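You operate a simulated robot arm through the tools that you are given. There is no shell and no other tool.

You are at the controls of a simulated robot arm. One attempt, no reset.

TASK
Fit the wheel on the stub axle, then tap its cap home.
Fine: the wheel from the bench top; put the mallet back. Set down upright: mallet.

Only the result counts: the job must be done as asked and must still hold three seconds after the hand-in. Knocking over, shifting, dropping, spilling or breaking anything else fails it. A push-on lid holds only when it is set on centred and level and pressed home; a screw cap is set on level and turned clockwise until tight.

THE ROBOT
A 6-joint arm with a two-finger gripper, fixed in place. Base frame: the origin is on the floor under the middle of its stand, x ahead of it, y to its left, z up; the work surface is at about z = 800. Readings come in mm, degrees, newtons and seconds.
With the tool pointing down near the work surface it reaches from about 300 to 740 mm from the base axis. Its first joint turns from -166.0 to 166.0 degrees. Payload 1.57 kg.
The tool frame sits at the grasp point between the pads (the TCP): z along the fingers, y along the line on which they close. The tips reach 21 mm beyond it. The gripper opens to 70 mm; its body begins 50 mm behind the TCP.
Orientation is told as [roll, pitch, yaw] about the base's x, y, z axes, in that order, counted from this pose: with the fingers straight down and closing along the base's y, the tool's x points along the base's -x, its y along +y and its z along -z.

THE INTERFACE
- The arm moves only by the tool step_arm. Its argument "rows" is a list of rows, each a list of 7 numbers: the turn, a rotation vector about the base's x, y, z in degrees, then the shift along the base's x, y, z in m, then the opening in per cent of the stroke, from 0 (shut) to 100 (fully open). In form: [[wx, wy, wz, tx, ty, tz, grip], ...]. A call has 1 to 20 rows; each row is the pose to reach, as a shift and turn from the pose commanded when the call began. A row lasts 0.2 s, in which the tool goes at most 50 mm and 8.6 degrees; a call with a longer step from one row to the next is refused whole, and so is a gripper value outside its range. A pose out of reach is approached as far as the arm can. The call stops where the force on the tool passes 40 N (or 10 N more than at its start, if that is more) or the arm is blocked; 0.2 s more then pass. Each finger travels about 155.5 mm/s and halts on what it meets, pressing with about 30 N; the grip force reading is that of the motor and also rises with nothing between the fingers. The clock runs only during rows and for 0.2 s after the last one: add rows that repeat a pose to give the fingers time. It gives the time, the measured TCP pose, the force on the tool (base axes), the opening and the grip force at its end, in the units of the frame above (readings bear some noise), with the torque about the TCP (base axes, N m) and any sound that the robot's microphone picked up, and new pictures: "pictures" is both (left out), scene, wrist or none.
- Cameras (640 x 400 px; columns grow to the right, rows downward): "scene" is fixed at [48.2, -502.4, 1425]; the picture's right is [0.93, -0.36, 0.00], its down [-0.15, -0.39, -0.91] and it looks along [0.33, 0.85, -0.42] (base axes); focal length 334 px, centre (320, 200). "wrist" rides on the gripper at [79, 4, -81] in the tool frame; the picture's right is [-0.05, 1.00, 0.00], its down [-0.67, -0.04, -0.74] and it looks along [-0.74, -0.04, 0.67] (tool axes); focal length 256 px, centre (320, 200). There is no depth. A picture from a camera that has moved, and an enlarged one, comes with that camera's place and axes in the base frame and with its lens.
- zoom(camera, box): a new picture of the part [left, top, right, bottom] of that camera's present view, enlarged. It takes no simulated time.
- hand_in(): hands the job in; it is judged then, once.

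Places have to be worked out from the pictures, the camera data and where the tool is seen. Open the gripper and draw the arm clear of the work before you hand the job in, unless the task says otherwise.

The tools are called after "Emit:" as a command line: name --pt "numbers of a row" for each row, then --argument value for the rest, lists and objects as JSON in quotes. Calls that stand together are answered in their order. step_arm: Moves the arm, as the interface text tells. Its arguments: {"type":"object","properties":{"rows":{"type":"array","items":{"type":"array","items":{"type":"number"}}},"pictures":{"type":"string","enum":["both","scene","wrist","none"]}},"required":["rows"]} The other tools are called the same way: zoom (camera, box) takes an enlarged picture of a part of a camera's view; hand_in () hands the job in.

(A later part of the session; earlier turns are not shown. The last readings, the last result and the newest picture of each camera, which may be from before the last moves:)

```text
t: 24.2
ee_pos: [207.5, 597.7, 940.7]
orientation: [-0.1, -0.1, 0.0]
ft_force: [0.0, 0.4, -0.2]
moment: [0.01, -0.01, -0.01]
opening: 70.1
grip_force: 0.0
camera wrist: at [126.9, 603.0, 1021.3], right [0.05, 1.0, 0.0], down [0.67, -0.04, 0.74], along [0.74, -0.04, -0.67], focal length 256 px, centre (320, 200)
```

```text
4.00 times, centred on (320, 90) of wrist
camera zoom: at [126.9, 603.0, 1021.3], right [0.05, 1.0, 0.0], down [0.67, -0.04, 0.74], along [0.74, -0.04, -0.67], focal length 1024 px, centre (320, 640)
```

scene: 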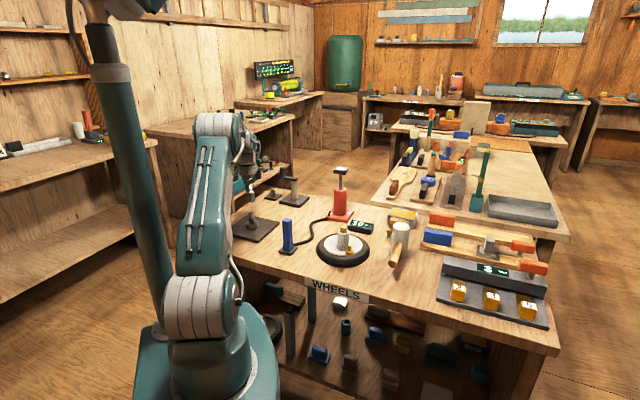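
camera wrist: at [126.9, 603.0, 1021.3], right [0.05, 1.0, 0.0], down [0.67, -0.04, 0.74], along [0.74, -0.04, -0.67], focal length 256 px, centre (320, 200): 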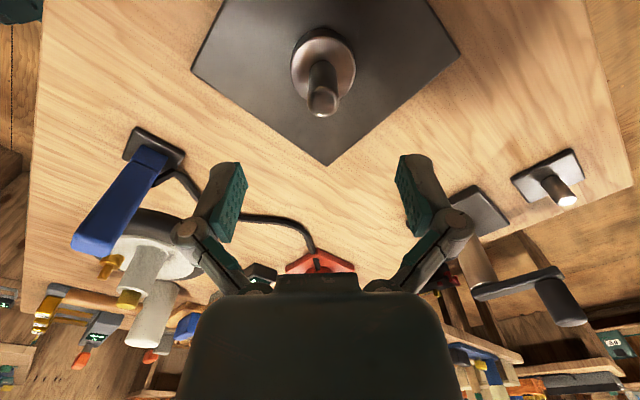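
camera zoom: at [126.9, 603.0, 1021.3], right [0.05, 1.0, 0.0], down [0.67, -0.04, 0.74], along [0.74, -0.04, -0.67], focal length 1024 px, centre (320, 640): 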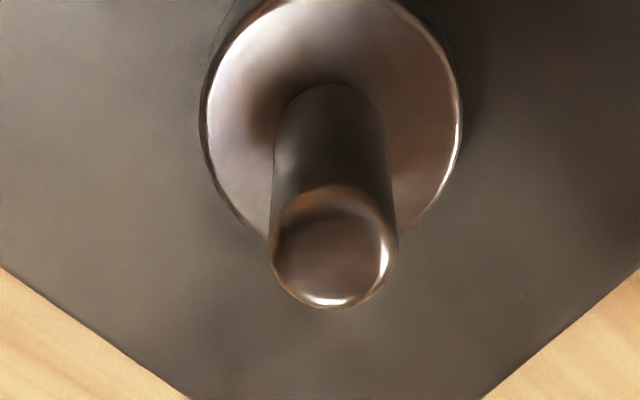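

From this yaw the pin's y comes out at about 602.0 (commanded frame), with x about 208.2 from the previous view. Now I'll measure the hub's y the same way, from yaw 0 above the wheel.

Emit:
step_arm --pt "0 0 0 0 0 0.04 100" --pt "0 0 0 0.0272 -0.0295 0.06 100" --pt "0 0 0 0.0543 -0.059 0.06 100" --pt "0 0 0 0.0815 -0.0885 0.06 100" --pt "0 0 0 0.1086 -0.118 0.06 100" --pt "0 0 0 0.1358 -0.1475 0.06 100" --pt "0 0 0 0.1629 -0.177 0.06 100" --pt "0 0 0 0.19 -0.2065 0.06 100" --pt "0 0 0 0.2172 -0.236 0.06 100" --pt "0 0 0 0.2443 -0.2659 0.06 100" --pt "0 0 0 0.2443 -0.2659 0.03 100" --pt "0 0 0 0.2443 -0.2659 0.016 100" --pt "0 0 0 0.2443 -0.2659 0.016 100" --pt "0 0 0 0.2443 -0.2659 0.016 100" --pictures "both"

Emit:
zoom --camera "wrist" --box '[240, 40, 400, 140]'

```text
t: 27.2
ee_pos: [452.7, 333.4, 957.5]
orientation: [0.0, -0.1, 0.0]
ft_force: [-0.9, -0.3, -0.2]
moment: [-0.02, -0.01, 0.0]
opening: 70.1
grip_force: 0.1
camera wrist: at [372.0, 337.3, 1039.0], right [0.05, 1.0, 0.0], down [0.67, -0.04, 0.74], along [0.74, -0.04, -0.67], focal length 256 px, centre (320, 200)
```

scene: 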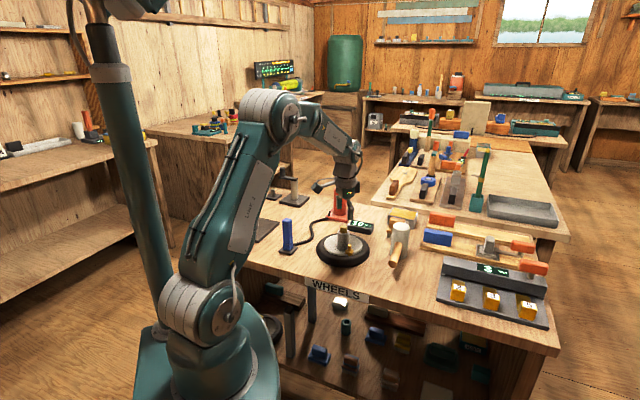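
wrist: 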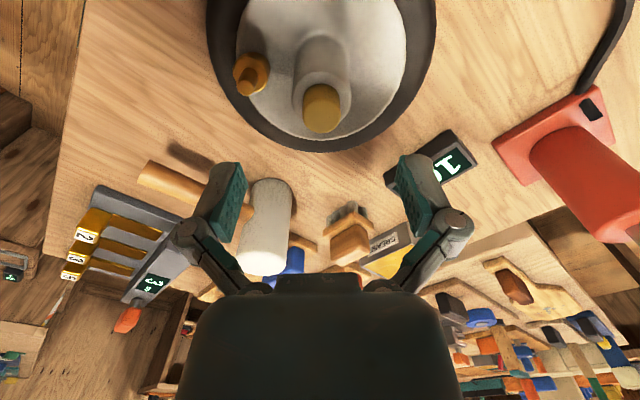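

```text
4.00 times, centred on (320, 90) of wrist
camera zoom: at [372.0, 337.3, 1039.0], right [0.05, 1.0, 0.0], down [0.67, -0.04, 0.74], along [0.74, -0.04, -0.67], focal length 1024 px, centre (320, 640)
```

zoom: 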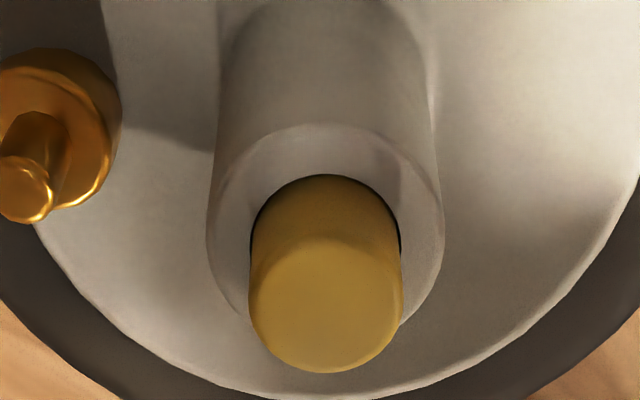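

Hub y is about 335.0 (same view geometry), so the wheel must travel about +267.0 mm in y to the pin. I'll turn back to yaw 90, centred on the hub, and descend to z ≈ 866 for the re-grip.

Emit:
step_arm --pt "0 0 0 0 0 0.03 100" --pt "0 0 8.2 -0.0002 0.0009 0.044 100" --pt "0 0 16.4 -0.0002 0.0009 0.044 100" --pt "0 0 24.6 -0.0002 0.0009 0.044 100" --pt "0 0 32.8 -0.0002 0.0009 0.044 100" --pt "0 0 41 -0.0002 0.0009 0.044 100" --pt "0 0 49.2 -0.0002 0.0009 0.044 100" --pt "0 0 57.4 -0.0002 0.0009 0.044 100" --pt "0 0 65.6 -0.0002 0.0009 0.044 100" --pt "0 0 73.8 -0.0002 0.0009 0.044 100" --pt "0 0 82 -0.0002 0.0009 0.044 100" --pt "0 0 90 -0.0002 0.0009 0.044 100" --pt "0 0 90 -0.0002 0.0009 0.01 100" --pt "0 0 90 -0.0002 0.0009 -0.02 100" --pt "0 0 90 -0.0002 0.0009 -0.05 100" --pt "0 0 90 -0.0002 0.0009 -0.075 100" --pt "0 0 90 -0.0002 0.0009 -0.09 100" --pt "0 0 90 -0.0002 0.0009 -0.09 100" --pt "0 0 90 -0.0002 0.0009 -0.09 100" --pictures "wrist"

Emit:
zoom --camera "wrist" --box '[200, 80, 440, 280]'

```text
t: 31.2
ee_pos: [452.7, 335.8, 864.8]
orientation: [0.1, 0.0, 89.9]
ft_force: [-0.5, 0.0, 0.6]
moment: [0.03, 0.04, 0.03]
opening: 69.9
grip_force: 0.0
camera wrist: at [446.8, 255.9, 946.8], right [-1.0, 0.05, 0.0], down [0.04, 0.67, 0.74], along [0.04, 0.74, -0.67], focal length 256 px, centre (320, 200)
```

wrist: 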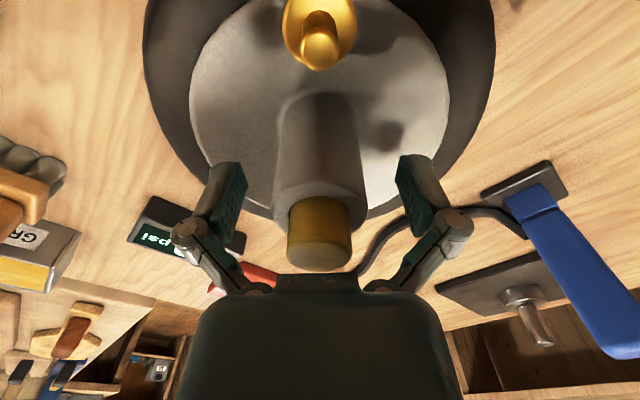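

```text
2.00 times, centred on (320, 180) of wrist
camera zoom: at [446.8, 255.9, 946.8], right [-1.0, 0.05, 0.0], down [0.04, 0.67, 0.74], along [0.04, 0.74, -0.67], focal length 512 px, centre (320, 240)
```

zoom: 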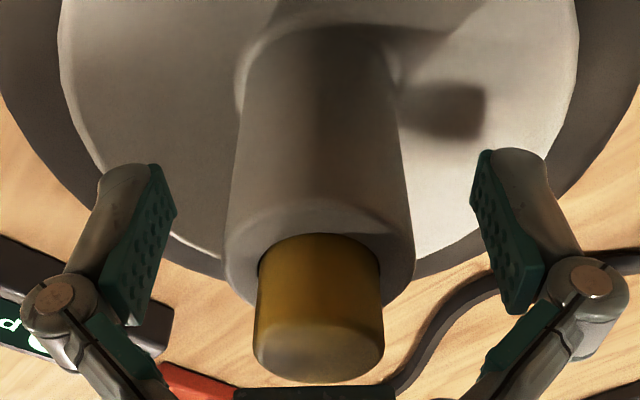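

The hub is centred between the pads with no contact. Closing the fingers now.

Emit:
step_arm --pt "0 0 0 0 0 0 80" --pt "0 0 0 0 0 0 65" --pt "0 0 0 0 0 0 50" --pt "0 0 0 0 0 0 20" --pt "0 0 0 0 0 0 0" --pt "0 0 0 0 0 0 0" --pt "0 0 0 0 0 0 0" --pictures "none"

Emit:
step_arm --pt "0 0 0 0 0 0.002 0" --pt "0 0 0 0 0 0.004 0" --pt "0 0 0 0 0 0.007 0" --pictures "wrist"

```text
t: 32.8
ee_pos: [451.7, 334.6, 866.2]
orientation: [0.1, 0.0, 90.0]
ft_force: [1.7, -1.3, 2.1]
moment: [-0.04, -0.02, 0.09]
opening: 43.5
grip_force: 30.4
```

```text
t: 33.6
ee_pos: [452.6, 335.0, 873.8]
orientation: [0.2, 0.1, 90.0]
ft_force: [0.2, -0.1, -5.9]
moment: [0.02, 0.02, 0.0]
opening: 43.7
grip_force: 29.8
camera wrist: at [446.6, 254.9, 954.8], right [-1.0, 0.05, 0.0], down [0.04, 0.67, 0.74], along [0.04, 0.74, -0.67], focal length 256 px, centre (320, 200)
```

wrist: 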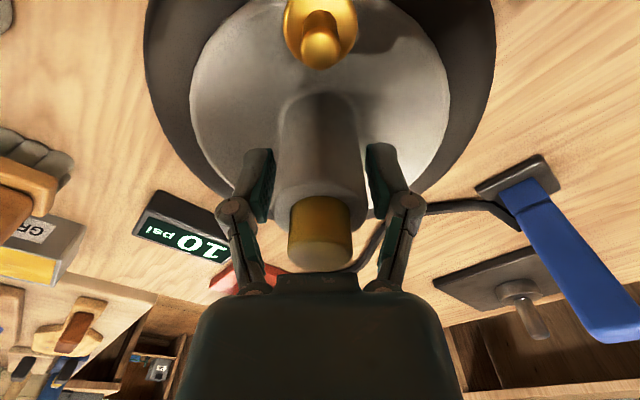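

Wheel is held with no moment, so it hangs centred. Lifting to z ≈ 1020 and carrying it over the axle, aligned by the measured offset.

Emit:
step_arm --pt "0 0 0 0 0 0.025 0" --pt "0 0 0 0 0 0.06 0" --pt "0 0 0 0 0 0.1 0" --pt "0 0 0 0 0 0.135 0" --pt "0 0 0 0 0 0.147 0" --pt "0 0 0 -0.015 0.016 0.147 0" --pt "0 0 0 -0.04 0.044 0.147 0" --pt "0 0 0 -0.067 0.073 0.147 0" --pt "0 0 0 -0.094 0.103 0.147 0" --pt "0 0 0 -0.121 0.132 0.147 0" --pt "0 0 0 -0.148 0.162 0.147 0" --pt "0 0 0 -0.175 0.191 0.147 0" --pt "0 0 0 -0.202 0.221 0.147 0" --pt "0 0 0 -0.224 0.245 0.147 0" --pt "0 0 0 -0.238 0.26 0.147 0" --pt "0 0 0 -0.2441 0.267 0.147 0" --pt "0 0 0 -0.2441 0.267 0.147 0" --pt "0 0 0 -0.2441 0.267 0.147 0" --pictures "both"

Emit:
zoom --camera "scene" --box '[210, 140, 310, 250]'

```text
t: 37.4
ee_pos: [206.4, 600.2, 1017.5]
orientation: [0.1, 0.1, 90.0]
ft_force: [0.0, -0.6, -5.0]
moment: [-0.01, 0.0, 0.03]
opening: 43.7
grip_force: 30.4
camera wrist: at [201.0, 520.9, 1100.2], right [-1.0, 0.05, 0.0], down [0.04, 0.67, 0.74], along [0.04, 0.74, -0.67], focal length 256 px, centre (320, 200)
```

scene: 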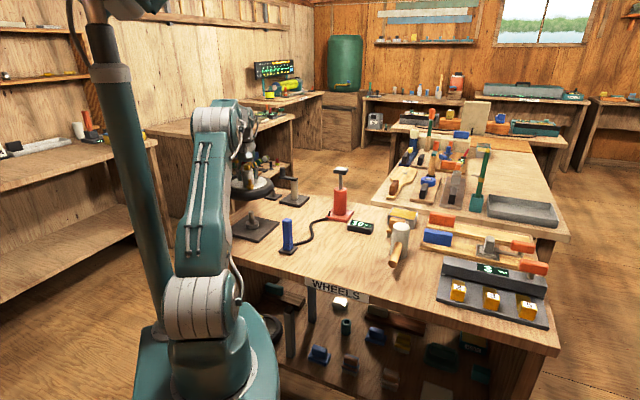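
wrist: 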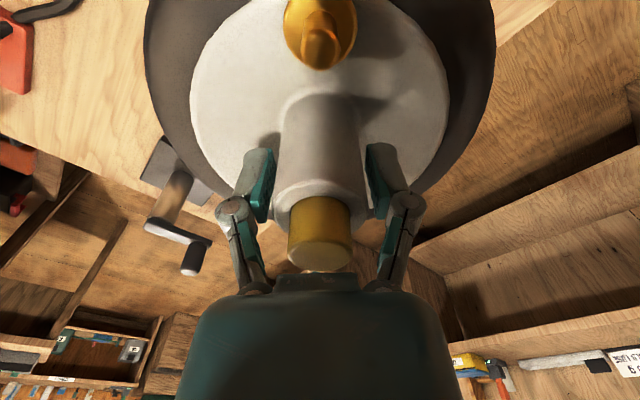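

```text
3.64 times, centred on (260, 195) of scene
camera zoom: at [48.2, -502.4, 1425.0], right [0.93, -0.36, 0.0], down [-0.15, -0.39, -0.91], along [0.33, 0.85, -0.42], focal length 1213 px, centre (538, 218)
```

zoom: 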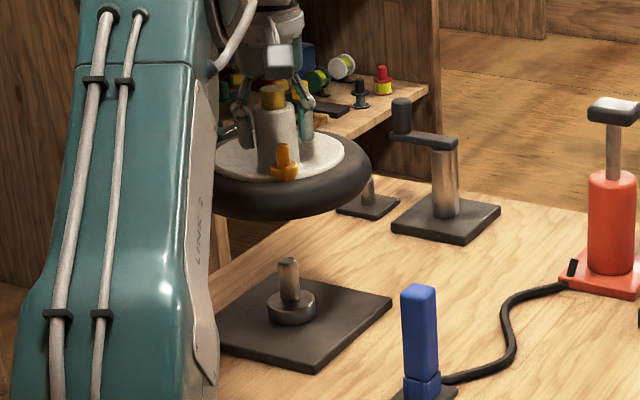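

The wheel hangs above the axle with about 80 mm clearance. Descending to just above the pin and checking alignment in the scene camera.

Emit:
step_arm --pt "0 0 0 0 0 -0.02 0" --pt "0 0 0 0 0 -0.045 0" --pt "0 0 0 0 0 -0.065 0" --pt "0 0 0 0 0 -0.075 0" --pt "0 0 0 0 0 -0.075 0" --pictures "both"

Emit:
zoom --camera "scene" --box '[225, 160, 305, 240]'

```text
t: 38.6
ee_pos: [207.8, 600.8, 944.9]
orientation: [0.0, 0.0, 90.1]
ft_force: [-0.1, -0.6, -5.6]
moment: [0.01, 0.06, 0.0]
opening: 43.4
grip_force: 29.4
camera wrist: at [202.2, 521.6, 1026.0], right [-1.0, 0.05, 0.0], down [0.04, 0.67, 0.74], along [0.04, 0.74, -0.67], focal length 256 px, centre (320, 200)
```

scene: 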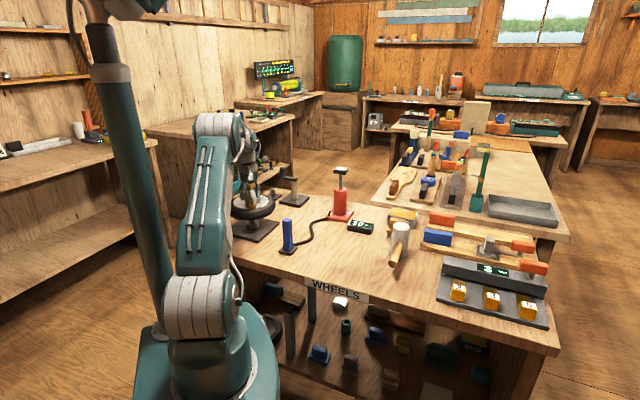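
wrist: 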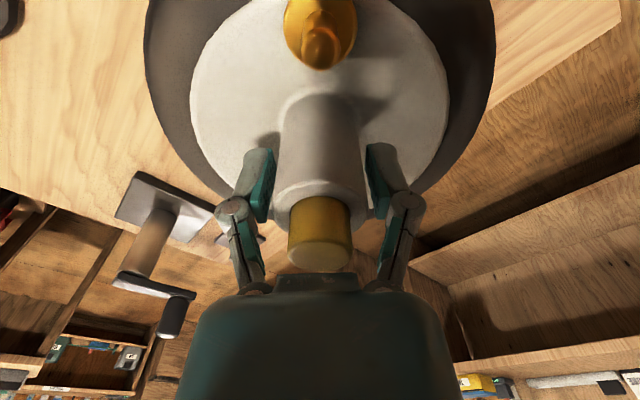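

```text
5.00 times, centred on (265, 200) of scene
camera zoom: at [48.2, -502.4, 1425.0], right [0.93, -0.36, 0.0], down [-0.15, -0.39, -0.91], along [0.33, 0.85, -0.42], focal length 1667 px, centre (595, 200)
```

zoom: 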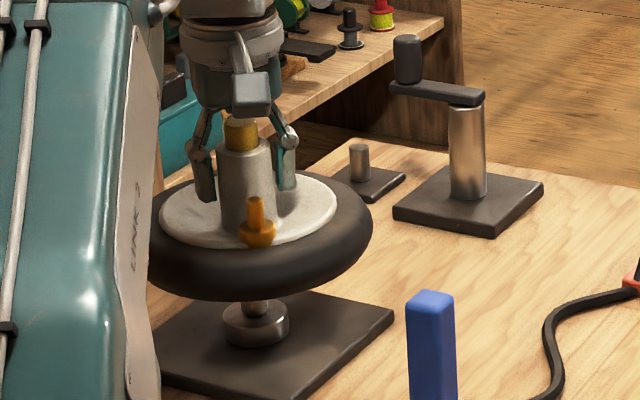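

Looks aligned in the scene view. Descending in small steps while watching the vertical force for contact.

Emit:
step_arm --pt "0 0 0 0 0 -0.003 0" --pt "0 0 0 0 0 -0.006 0" --pt "0 0 0 0 0 -0.008 0" --pictures "none"

Emit:
step_arm --pt "0 0 0 0 0 -0.003 0" --pt "0 0 0 0 0 -0.005 0" --pictures "none"

Emit:
step_arm --pt "0 0 0 0 0 -0.003 0" --pt "0 0 0 0 0 -0.005 0" --pictures "none"

```text
t: 39.4
ee_pos: [207.7, 600.9, 939.4]
orientation: [0.0, -0.3, 90.0]
ft_force: [3.5, -1.4, 16.5]
moment: [0.08, -0.01, 0.06]
opening: 43.5
grip_force: 30.2
```

```text
t: 40.0
ee_pos: [207.3, 600.9, 930.4]
orientation: [0.2, 0.2, 90.0]
ft_force: [0.2, 0.4, -5.8]
moment: [0.06, 0.0, -0.01]
opening: 43.7
grip_force: 29.6
```

```text
t: 40.6
ee_pos: [207.2, 600.6, 926.4]
orientation: [0.1, 0.1, 89.9]
ft_force: [0.0, -0.9, -5.3]
moment: [0.03, 0.02, -0.02]
opening: 43.6
grip_force: 30.1
```

Brief contact at the pin's lip, then the force fell back to just the wheel's weight — the pin has entered the bore. Continuing down in small steps.

Emit:
step_arm --pt "0 0 0 0 0 -0.003 0" --pt "0 0 0 0 0 -0.006 0" --pt "0 0 0 0 0 -0.008 0" --pictures "wrist"

Emit:
zoom --camera "scene" --box '[225, 160, 305, 240]'

```text
t: 41.4
ee_pos: [206.6, 600.7, 919.0]
orientation: [0.1, 0.1, 90.0]
ft_force: [-0.5, -0.2, -5.3]
moment: [0.01, 0.0, 0.0]
opening: 43.7
grip_force: 30.0
camera wrist: at [201.5, 521.7, 1000.0], right [-1.0, 0.05, 0.0], down [0.04, 0.67, 0.74], along [0.04, 0.74, -0.67], focal length 256 px, centre (320, 200)
```

wrist: 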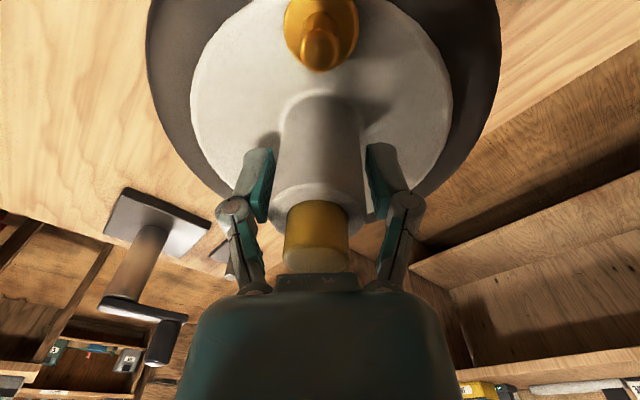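

```text
5.00 times, centred on (265, 200) of scene
camera zoom: at [48.2, -502.4, 1425.0], right [0.93, -0.36, 0.0], down [-0.15, -0.39, -0.91], along [0.33, 0.85, -0.42], focal length 1667 px, centre (595, 200)
```

zoom: 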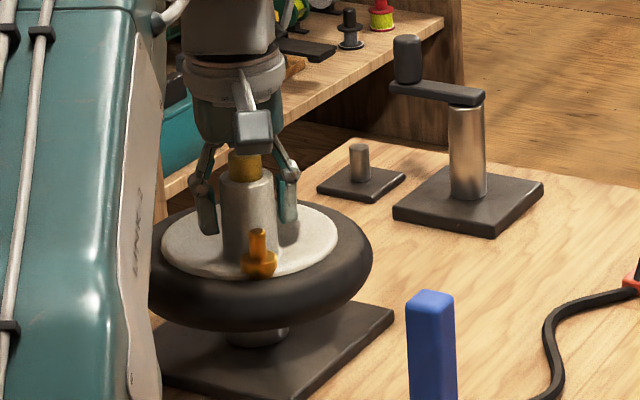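

Emit:
step_arm --pt "0 0 0 0 0 -0.003 0" --pt "0 0 0 0 0 -0.006 0" --pt "0 0 0 0 0 -0.009 0" --pictures "none"

Emit:
step_arm --pt "0 0 0 0 0 -0.003 0" --pt "0 0 0 0 0 -0.006 0" --pictures "none"

Emit:
step_arm --pt "0 0 0 0 0 -0.003 0" --pictures "none"

```text
t: 42.2
ee_pos: [206.4, 601.3, 909.8]
orientation: [0.0, -0.1, 89.9]
ft_force: [-0.1, 0.2, -5.8]
moment: [0.02, 0.01, 0.0]
opening: 43.5
grip_force: 29.7
```

```text
t: 42.8
ee_pos: [208.0, 601.1, 903.8]
orientation: [0.1, 0.0, 90.0]
ft_force: [0.1, 0.7, -5.4]
moment: [0.02, 0.0, 0.0]
opening: 43.5
grip_force: 30.4
```

```text
t: 43.2
ee_pos: [206.9, 599.7, 901.1]
orientation: [0.1, 0.1, 90.0]
ft_force: [-0.8, -0.7, -4.6]
moment: [0.04, 0.01, -0.02]
opening: 43.7
grip_force: 29.8
```

Still hanging freely at z ≈ 901. Continuing in 3 mm then 2 mm steps until the hub lands on the collar.

Emit:
step_arm --pt "0 0 0 0 0 -0.003 0" --pictures "none"

Emit:
step_arm --pt "0 0 0 0 0 -0.003 0" --pictures "none"

Emit:
step_arm --pt "0 0 0 0 0 -0.002 0" --pictures "none"

```text
t: 43.6
ee_pos: [207.1, 600.3, 898.2]
orientation: [0.0, 0.1, 90.0]
ft_force: [-0.8, 0.7, -5.9]
moment: [0.03, 0.04, -0.01]
opening: 43.5
grip_force: 30.3
```

```text
t: 44.0
ee_pos: [207.7, 599.9, 895.2]
orientation: [0.1, -0.1, 89.9]
ft_force: [-1.3, 0.5, -5.6]
moment: [0.01, 0.02, -0.02]
opening: 43.7
grip_force: 30.2
```

```text
t: 44.4
ee_pos: [207.1, 601.0, 894.4]
orientation: [0.1, 0.0, 90.1]
ft_force: [-1.1, -0.8, -1.0]
moment: [-0.11, -0.08, 0.0]
opening: 43.3
grip_force: 29.9
```

Force is dropping (-1 N) — landing on the collar at z ≈ 893. One more millimetre to confirm it is seated, then look.

Emit:
step_arm --pt "0 0 0 0 0 -0.001 0" --pictures "both"

Emit:
zoom --camera "scene" --box '[225, 160, 305, 240]'

```text
t: 44.8
ee_pos: [206.1, 600.7, 893.4]
orientation: [0.0, -0.2, 90.0]
ft_force: [-2.4, -1.3, 8.3]
moment: [-0.16, -0.24, 0.01]
opening: 43.6
grip_force: 29.9
camera wrist: at [201.4, 521.3, 975.3], right [-1.0, 0.05, 0.0], down [0.04, 0.66, 0.75], along [0.04, 0.75, -0.67], focal length 256 px, centre (320, 200)
```

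scene: 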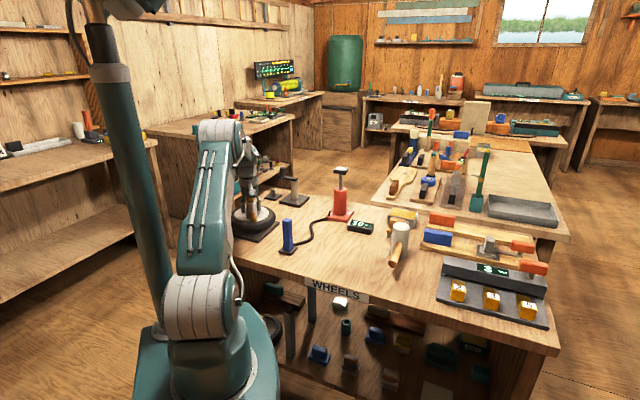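
wrist: 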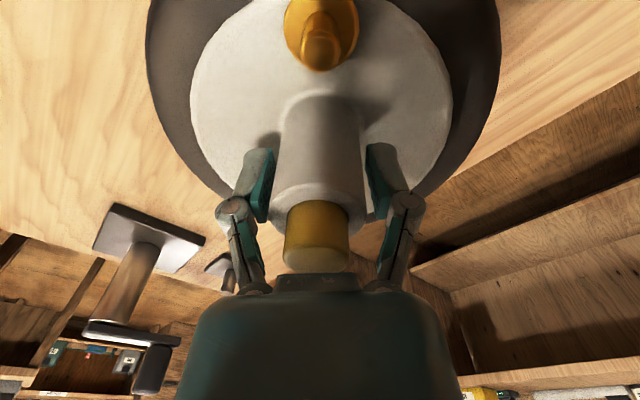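

```text
5.00 times, centred on (265, 200) of scene
camera zoom: at [48.2, -502.4, 1425.0], right [0.93, -0.36, 0.0], down [-0.15, -0.39, -0.91], along [0.33, 0.85, -0.42], focal length 1667 px, centre (595, 200)
```

zoom: 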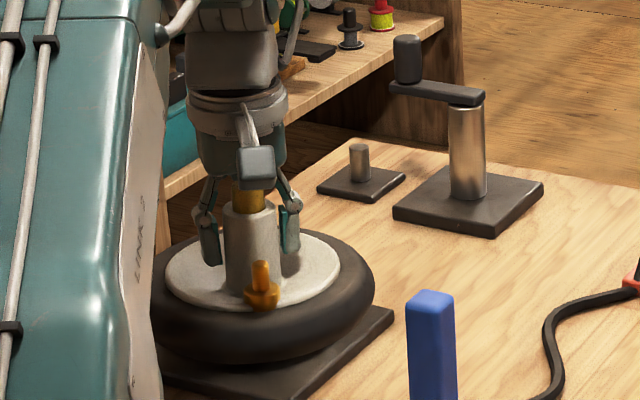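

The wheel is seated on the collar (+8 N). Easing up 1 mm, opening, and rising straight off.

Emit:
step_arm --pt "0 0 0 0 0 0.001 0" --pt "0 0 0 0 0 0.001 70" --pt "0 0 0 0 0 0.001 85" --pt "0 0 0 0 0 0.001 100" --pt "0 0 0 0 0 0.001 100" --pt "0 0 0 0 0 0.025 100" --pt "0 0 0 0 0 0.06 100" --pt "0 0 0 0 0 0.1 100" --pt "0 0 0 0 0 0.13 100" --pt "0 0 0 0 0 0.13 100" --pictures "both"

Emit:
zoom --camera "scene" --box '[225, 160, 305, 240]'

Emit:
zoom --camera "wrist" --box '[200, 0, 440, 150]'

```text
t: 47.0
ee_pos: [206.6, 601.7, 1019.8]
orientation: [0.3, 0.1, 90.0]
ft_force: [0.5, -0.1, -0.1]
moment: [0.0, 0.0, -0.03]
opening: 70.1
grip_force: 0.0
camera wrist: at [202.1, 522.3, 1101.5], right [-1.0, 0.05, 0.0], down [0.04, 0.67, 0.74], along [0.04, 0.74, -0.67], focal length 256 px, centre (320, 200)
```

scene: 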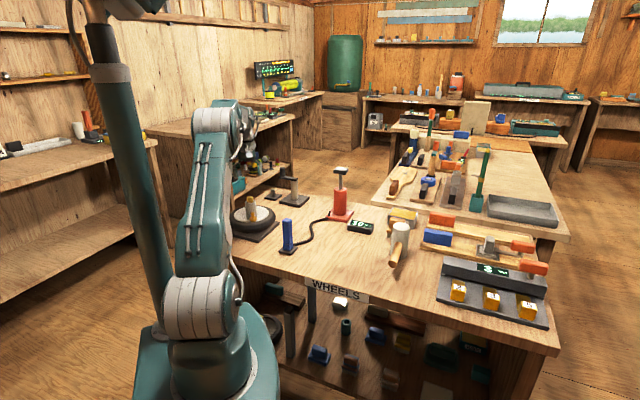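
wrist: 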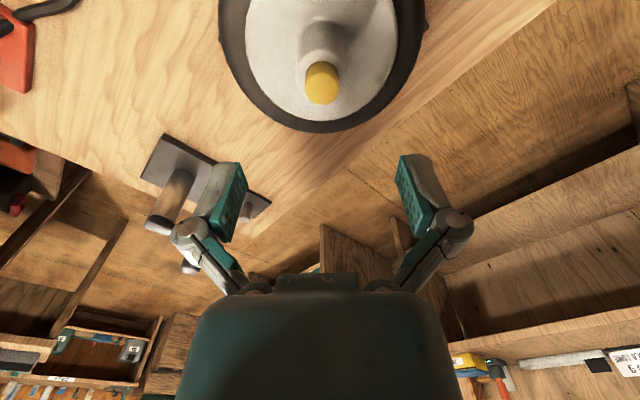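

```text
5.00 times, centred on (265, 200) of scene
camera zoom: at [48.2, -502.4, 1425.0], right [0.93, -0.36, 0.0], down [-0.15, -0.39, -0.91], along [0.33, 0.85, -0.42], focal length 1667 px, centre (595, 200)
```

zoom: 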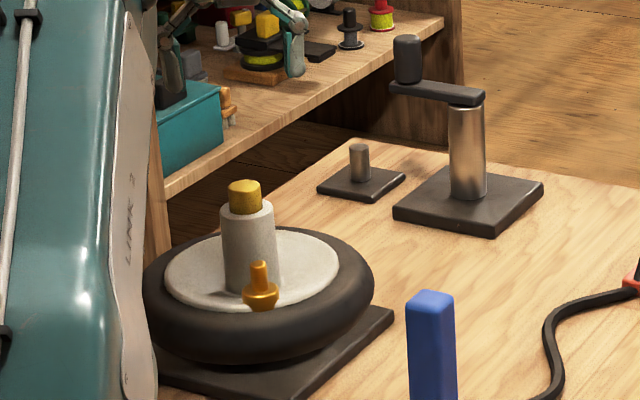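

```text
2.67 times, centred on (320, 75) of wrist
camera zoom: at [202.1, 522.3, 1101.5], right [-1.0, 0.05, 0.0], down [0.04, 0.67, 0.74], along [0.04, 0.74, -0.67], focal length 683 px, centre (320, 533)
```

zoom: 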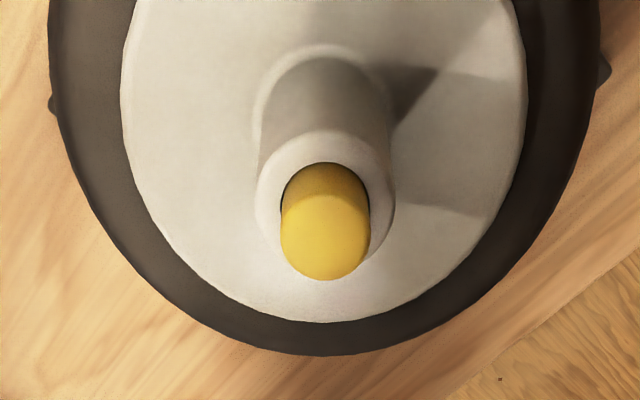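

The wheel is on the axle with its cap still proud. Now heading to the mallet for a close view, at safe height.

Emit:
step_arm --pt "0 0 0 0.012 -0.017 0 100" --pt "0 0 -5 0.036 -0.051 0 100" --pt "0 0 -10 0.06 -0.085 0 100" --pt "0 0 -15 0.084 -0.119 0 100" --pt "0 0 -20 0.108 -0.153 0 100" --pt "0 0 -25 0.132 -0.187 0 100" --pt "0 0 -30 0.156 -0.221 0 100" --pt "0 0 -35 0.18 -0.255 0 100" --pt "0 0 -40 0.204 -0.289 0 100" --pt "0 0 -45 0.228 -0.323 0 100" --pt "0 0 -45 0.252 -0.357 0 100" --pt "0 0 -45 0.276 -0.391 0 100" --pt "0 0 -45 0.291 -0.412 0 100" --pt "0 0 -45 0.291 -0.412 0 100" --pictures "both"

Emit:
zoom --camera "scene" --box '[370, 190, 450, 280]'

```text
t: 50.0
ee_pos: [497.1, 189.1, 1022.4]
orientation: [0.1, 0.1, 45.0]
ft_force: [-0.7, 0.9, 0.0]
moment: [-0.02, -0.03, 0.02]
opening: 69.7
grip_force: 0.1
camera wrist: at [437.0, 136.2, 1104.1], right [-0.67, 0.74, 0.0], down [0.5, 0.45, 0.74], along [0.55, 0.5, -0.67], focal length 256 px, centre (320, 200)
```

scene: 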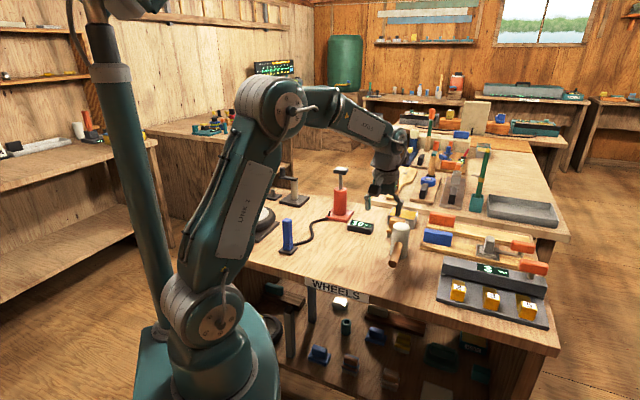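
wrist: 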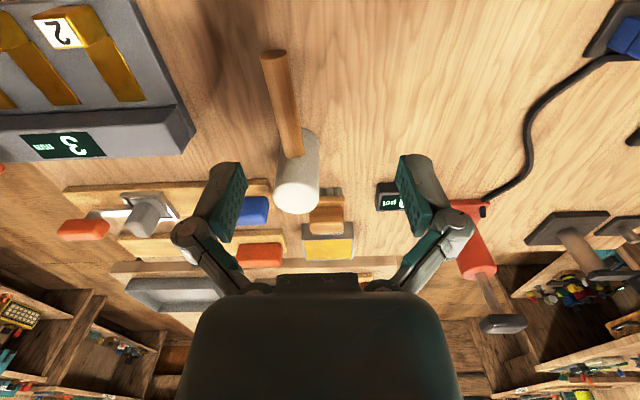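

```text
4.44 times, centred on (410, 235) of scene
camera zoom: at [48.2, -502.4, 1425.0], right [0.93, -0.36, 0.0], down [-0.15, -0.39, -0.91], along [0.33, 0.85, -0.42], focal length 1482 px, centre (-80, 44)
```

zoom: 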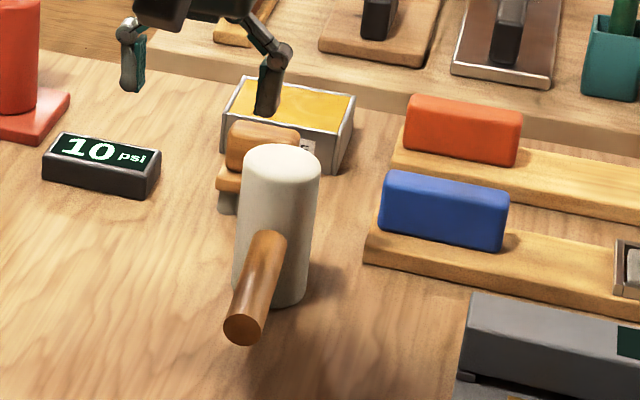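

Emit:
zoom --camera "wrist" --box '[200, 30, 400, 230]'

```text
2.00 times, centred on (300, 130) of wrist
camera zoom: at [437.0, 136.2, 1104.1], right [-0.67, 0.74, 0.0], down [0.5, 0.45, 0.74], along [0.55, 0.5, -0.67], focal length 512 px, centre (360, 340)
```

zoom: 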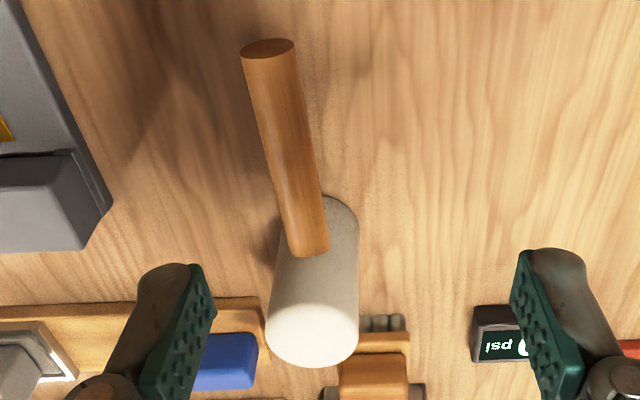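

Mallet head (about 54–57 mm diameter, top near z = 899) is at about (618, 263), handle pointing toward azimuth ~228°. I'll go above the head with the fingers closing across the handle direction (yaw 48).

Emit:
step_arm --pt "0 0 1 0.02 0.012 0 100" --pt "0 0 2 0.05 0.03 0 100" --pt "0 0 3 0.08 0.048 0 100" --pt "0 0 3 0.11 0.066 0 100" --pt "0 0 3 0.1227 0.0738 -0.02 100" --pt "0 0 3 0.1227 0.0738 -0.05 100" --pt "0 0 3 0.1227 0.0738 -0.062 100" --pt "0 0 3 0.1227 0.0738 -0.062 100" --pt "0 0 3 0.1227 0.0738 -0.062 100" --pictures "both"

Emit:
zoom --camera "wrist" --box '[180, 0, 460, 200]'

```text
t: 52.0
ee_pos: [620.2, 263.9, 960.4]
orientation: [0.1, 0.0, 48.0]
ft_force: [-0.1, -0.4, -0.1]
moment: [-0.01, -0.02, 0.02]
opening: 69.8
grip_force: 0.0
camera wrist: at [562.6, 207.7, 1042.1], right [-0.71, 0.71, 0.0], down [0.47, 0.47, 0.74], along [0.53, 0.53, -0.67], focal length 256 px, centre (320, 200)
```

scene: 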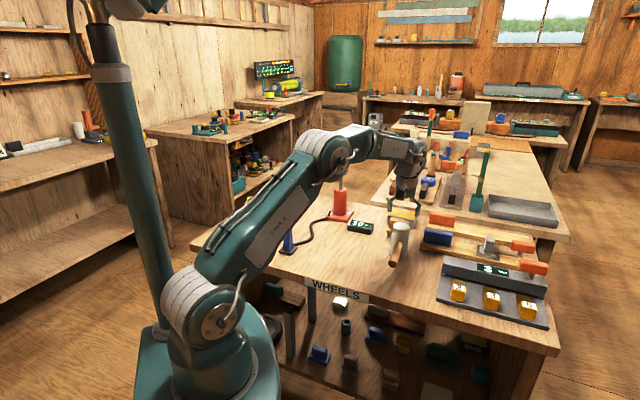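
wrist: 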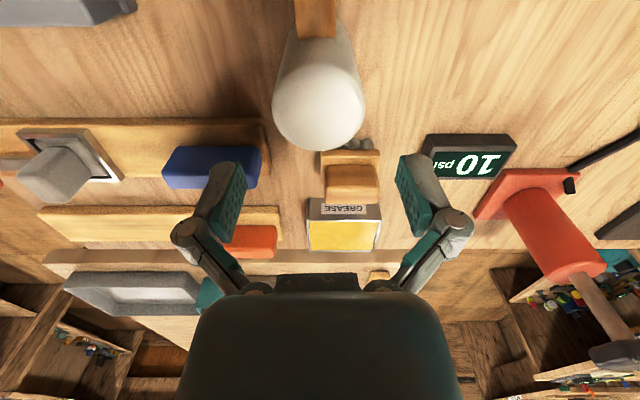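

```text
2.00 times, centred on (320, 100) of wrist
camera zoom: at [562.6, 207.7, 1042.1], right [-0.71, 0.71, 0.0], down [0.47, 0.47, 0.74], along [0.53, 0.53, -0.67], focal length 512 px, centre (320, 400)
```

zoom: 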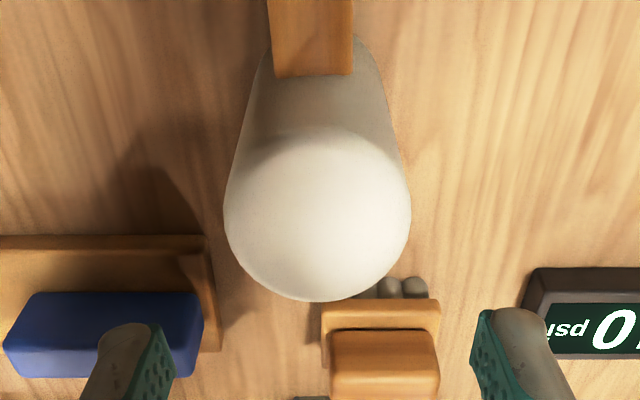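

Head centre is about 3 mm nearer the camera and under 1 mm sideways from the TCP. I'll correct and descend to just above the head for a final check of finger clearance.

Emit:
step_arm --pt "0 0 0 -0.0016 -0.0026 -0.015 100" --pt "0 0 0 -0.0016 -0.0026 -0.033 100" --pt "0 0 0 -0.0016 -0.0026 -0.033 100" --pt "0 0 0 -0.0016 -0.0026 -0.033 100" --pictures "wrist"

Emit:
zoom --camera "wrist" --box '[180, 30, 460, 230]'

Emit:
zoom --camera "scene" --box '[370, 180, 450, 280]'

```text
t: 53.0
ee_pos: [619.2, 260.7, 927.2]
orientation: [0.0, 0.1, 48.0]
ft_force: [0.3, 0.4, -0.5]
moment: [-0.03, 0.01, -0.02]
opening: 70.2
grip_force: 0.0
camera wrist: at [561.4, 204.4, 1009.1], right [-0.71, 0.71, 0.0], down [0.47, 0.47, 0.74], along [0.53, 0.53, -0.67], focal length 256 px, centre (320, 200)
```

wrist: 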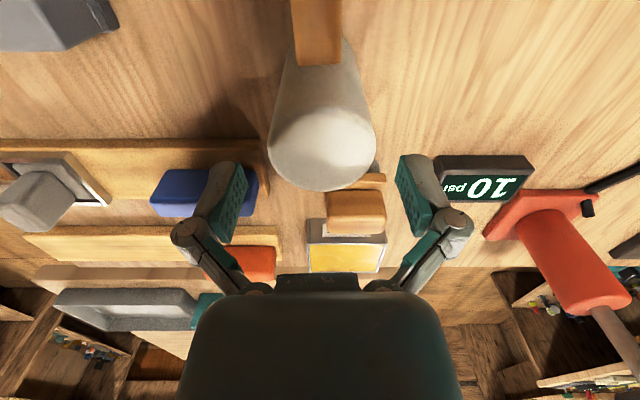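

```text
2.00 times, centred on (320, 130) of wrist
camera zoom: at [561.4, 204.4, 1009.1], right [-0.71, 0.71, 0.0], down [0.47, 0.47, 0.74], along [0.53, 0.53, -0.67], focal length 512 px, centre (320, 340)
```

zoom: 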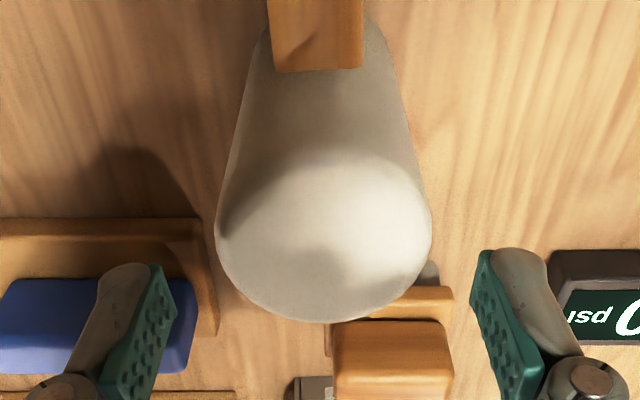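

```text
4.00 times, centred on (410, 230) of scene
camera zoom: at [48.2, -502.4, 1425.0], right [0.93, -0.36, 0.0], down [-0.15, -0.39, -0.91], along [0.33, 0.85, -0.42], focal length 1334 px, centre (-40, 80)
```

zoom: 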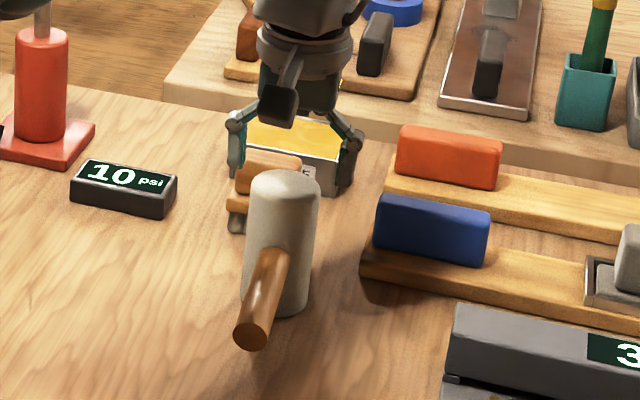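

Clearance is about 7 mm each side; the head is 0.8 mm off laterally. Correcting that and descending around the head to z ≈ 866.

Emit:
step_arm --pt "0 0 0 -0.0006 0.0005 -0.012 100" --pt "0 0 0 -0.0006 0.0005 -0.027 100" --pt "0 0 0 -0.0006 0.0005 -0.042 100" --pt "0 0 0 -0.0006 0.0005 -0.055 100" --pt "0 0 0 -0.0006 0.0005 -0.061 100" --pt "0 0 0 -0.0006 0.0005 -0.061 100" --pictures "both"

Emit:
zoom --camera "wrist" --box '[180, 80, 460, 280]'

Emit:
zoom --camera "scene" --box '[370, 180, 450, 280]'

```text
t: 54.4
ee_pos: [620.0, 261.9, 870.4]
orientation: [-0.1, -0.4, 48.1]
ft_force: [-0.3, 0.0, 34.3]
moment: [0.56, 0.72, -0.01]
opening: 70.8
grip_force: 0.0
camera wrist: at [561.8, 205.5, 951.1], right [-0.71, 0.71, 0.0], down [0.47, 0.47, 0.75], along [0.53, 0.53, -0.66], focal length 256 px, centre (320, 200)
```

scene: 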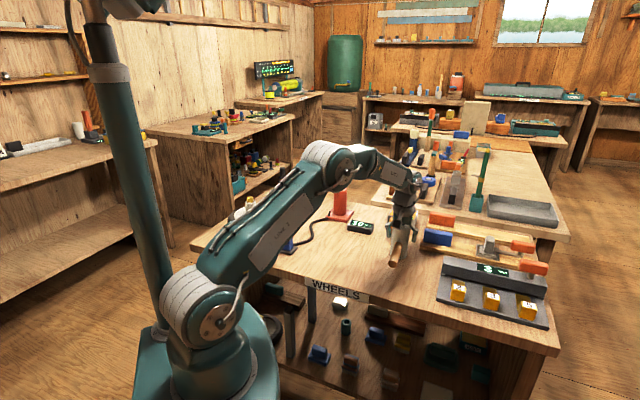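
wrist: 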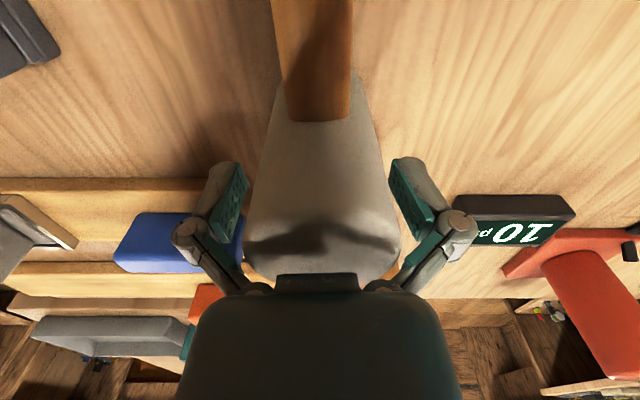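

```text
2.00 times, centred on (320, 180) of wrist
camera zoom: at [561.8, 205.5, 951.1], right [-0.71, 0.71, 0.0], down [0.47, 0.47, 0.75], along [0.53, 0.53, -0.66], focal length 512 px, centre (320, 240)
```

zoom: 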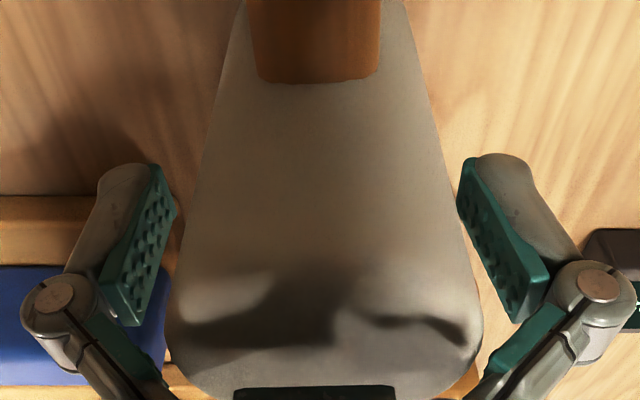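

```text
4.00 times, centred on (410, 230) of scene
camera zoom: at [48.2, -502.4, 1425.0], right [0.93, -0.36, 0.0], down [-0.15, -0.39, -0.91], along [0.33, 0.85, -0.42], focal length 1334 px, centre (-40, 80)
```

zoom: 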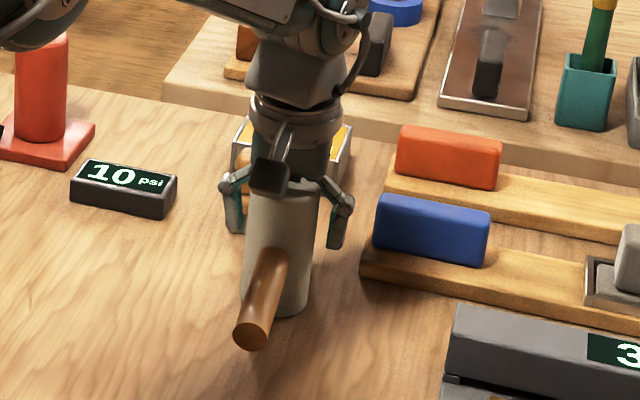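

Contact: 34 N upward, the palm touched the top of the mallet head, so the head top is higher than I judged. Backing up 8 mm right away.

Emit:
step_arm --pt "0 0 0 0 0 0.004 100" --pt "0 0 0 0 0 0.008 100" --pt "0 0 0 0 0 0.008 100" --pictures "both"

Emit:
zoom --camera "wrist" --box '[180, 80, 460, 280]'

Emit:
zoom --camera "scene" --box '[370, 180, 450, 280]'

```text
t: 55.2
ee_pos: [618.0, 258.2, 870.4]
orientation: [0.2, 0.3, 48.0]
ft_force: [-0.4, 0.5, 0.1]
moment: [-0.04, 0.01, -0.01]
opening: 70.6
grip_force: 0.0
camera wrist: at [561.6, 203.4, 952.8], right [-0.71, 0.71, 0.0], down [0.48, 0.47, 0.74], along [0.52, 0.53, -0.67], focal length 256 px, centre (320, 200)
```

scene: 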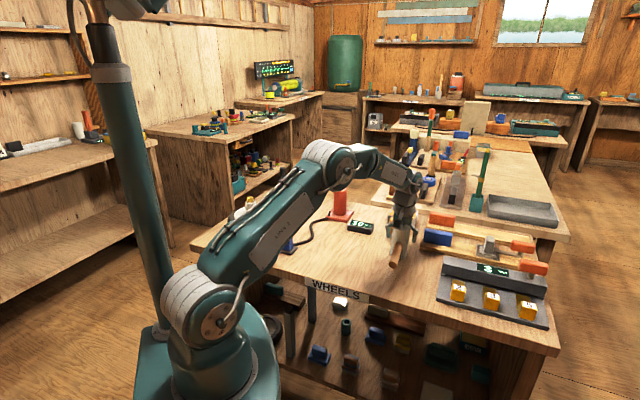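
wrist: 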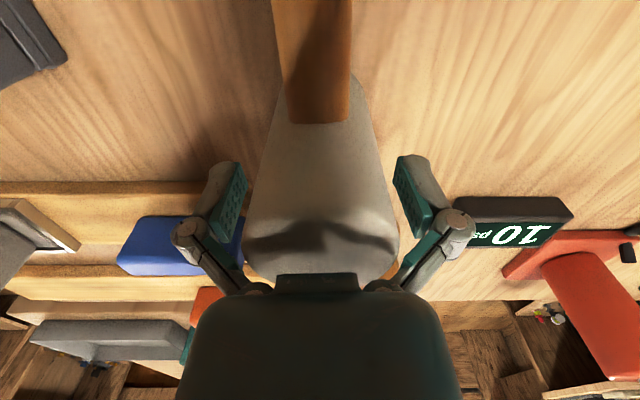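

```text
2.00 times, centred on (320, 180) of wrist
camera zoom: at [561.6, 203.4, 952.8], right [-0.71, 0.71, 0.0], down [0.48, 0.47, 0.74], along [0.52, 0.53, -0.67], focal length 512 px, centre (320, 240)
```

zoom: 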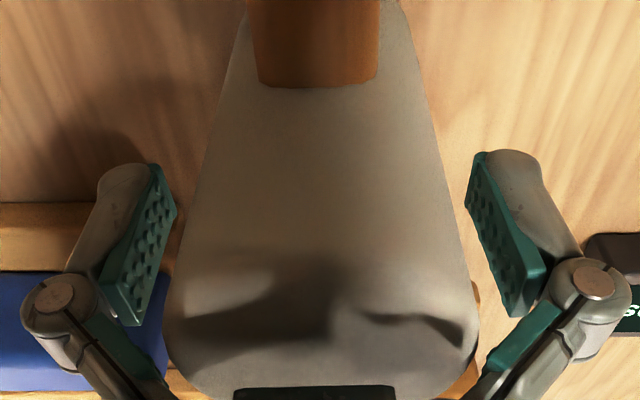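

```text
4.00 times, centred on (410, 230) of scene
camera zoom: at [48.2, -502.4, 1425.0], right [0.93, -0.36, 0.0], down [-0.15, -0.39, -0.91], along [0.33, 0.85, -0.42], focal length 1334 px, centre (-40, 80)
```

zoom: 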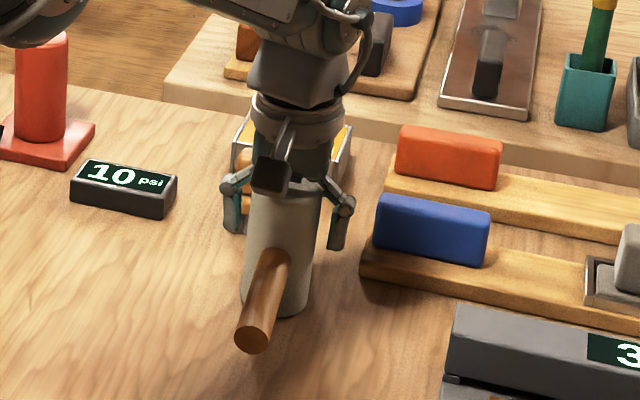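

No force now, and the head is centred between the pads with the palm just above it (useful backing for the tap). Closing on the head.

Emit:
step_arm --pt "0 0 0 0 0 0 90" --pt "0 0 0 0 0 0 80" --pt "0 0 0 0 0 0 70" --pt "0 0 0 0 0 0 40" --pt "0 0 0 0 0 0 0" --pt "0 0 0 0 0 0 0" --pt "0 0 0 0 0 0 0" --pictures "wrist"

```text
t: 56.8
ee_pos: [619.8, 261.8, 875.4]
orientation: [0.0, -0.1, 47.9]
ft_force: [3.3, 3.2, 26.7]
moment: [0.02, 0.03, 0.04]
opening: 59.9
grip_force: 29.9
camera wrist: at [561.9, 204.3, 956.0], right [-0.71, 0.71, 0.0], down [0.47, 0.47, 0.75], along [0.53, 0.53, -0.67], focal length 256 px, centre (320, 200)
```

wrist: 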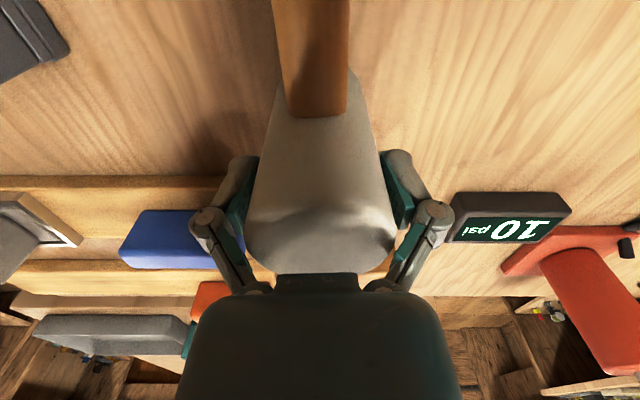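

Gripped at 59.9 mm, but there's a 27 N vertical preload. I'll raise in 1–2 mm steps and watch it relax and take the weight.

Emit:
step_arm --pt "0 0 0 0 0 0.001 0" --pt "0 0 0 0 0 0.002 0" --pictures "none"

Emit:
step_arm --pt "0 0 0 0 0 0.001 0" --pt "0 0 0 0 0 0.002 0" --pictures "wrist"

```text
t: 57.4
ee_pos: [619.5, 260.9, 874.5]
orientation: [0.1, 0.1, 48.1]
ft_force: [7.3, 4.0, 17.2]
moment: [0.07, -0.43, 0.08]
opening: 59.7
grip_force: 29.9
```

```text
t: 58.0
ee_pos: [618.3, 258.7, 874.3]
orientation: [0.3, 0.4, 48.0]
ft_force: [-0.6, 2.3, 0.0]
moment: [0.13, -0.06, 0.02]
opening: 59.3
grip_force: 29.6
camera wrist: at [561.9, 203.6, 957.1], right [-0.71, 0.71, 0.0], down [0.48, 0.47, 0.74], along [0.52, 0.52, -0.67], focal length 256 px, centre (320, 200)
```

wrist: 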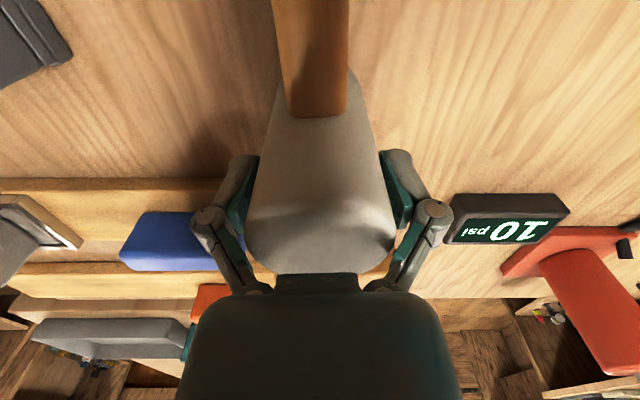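

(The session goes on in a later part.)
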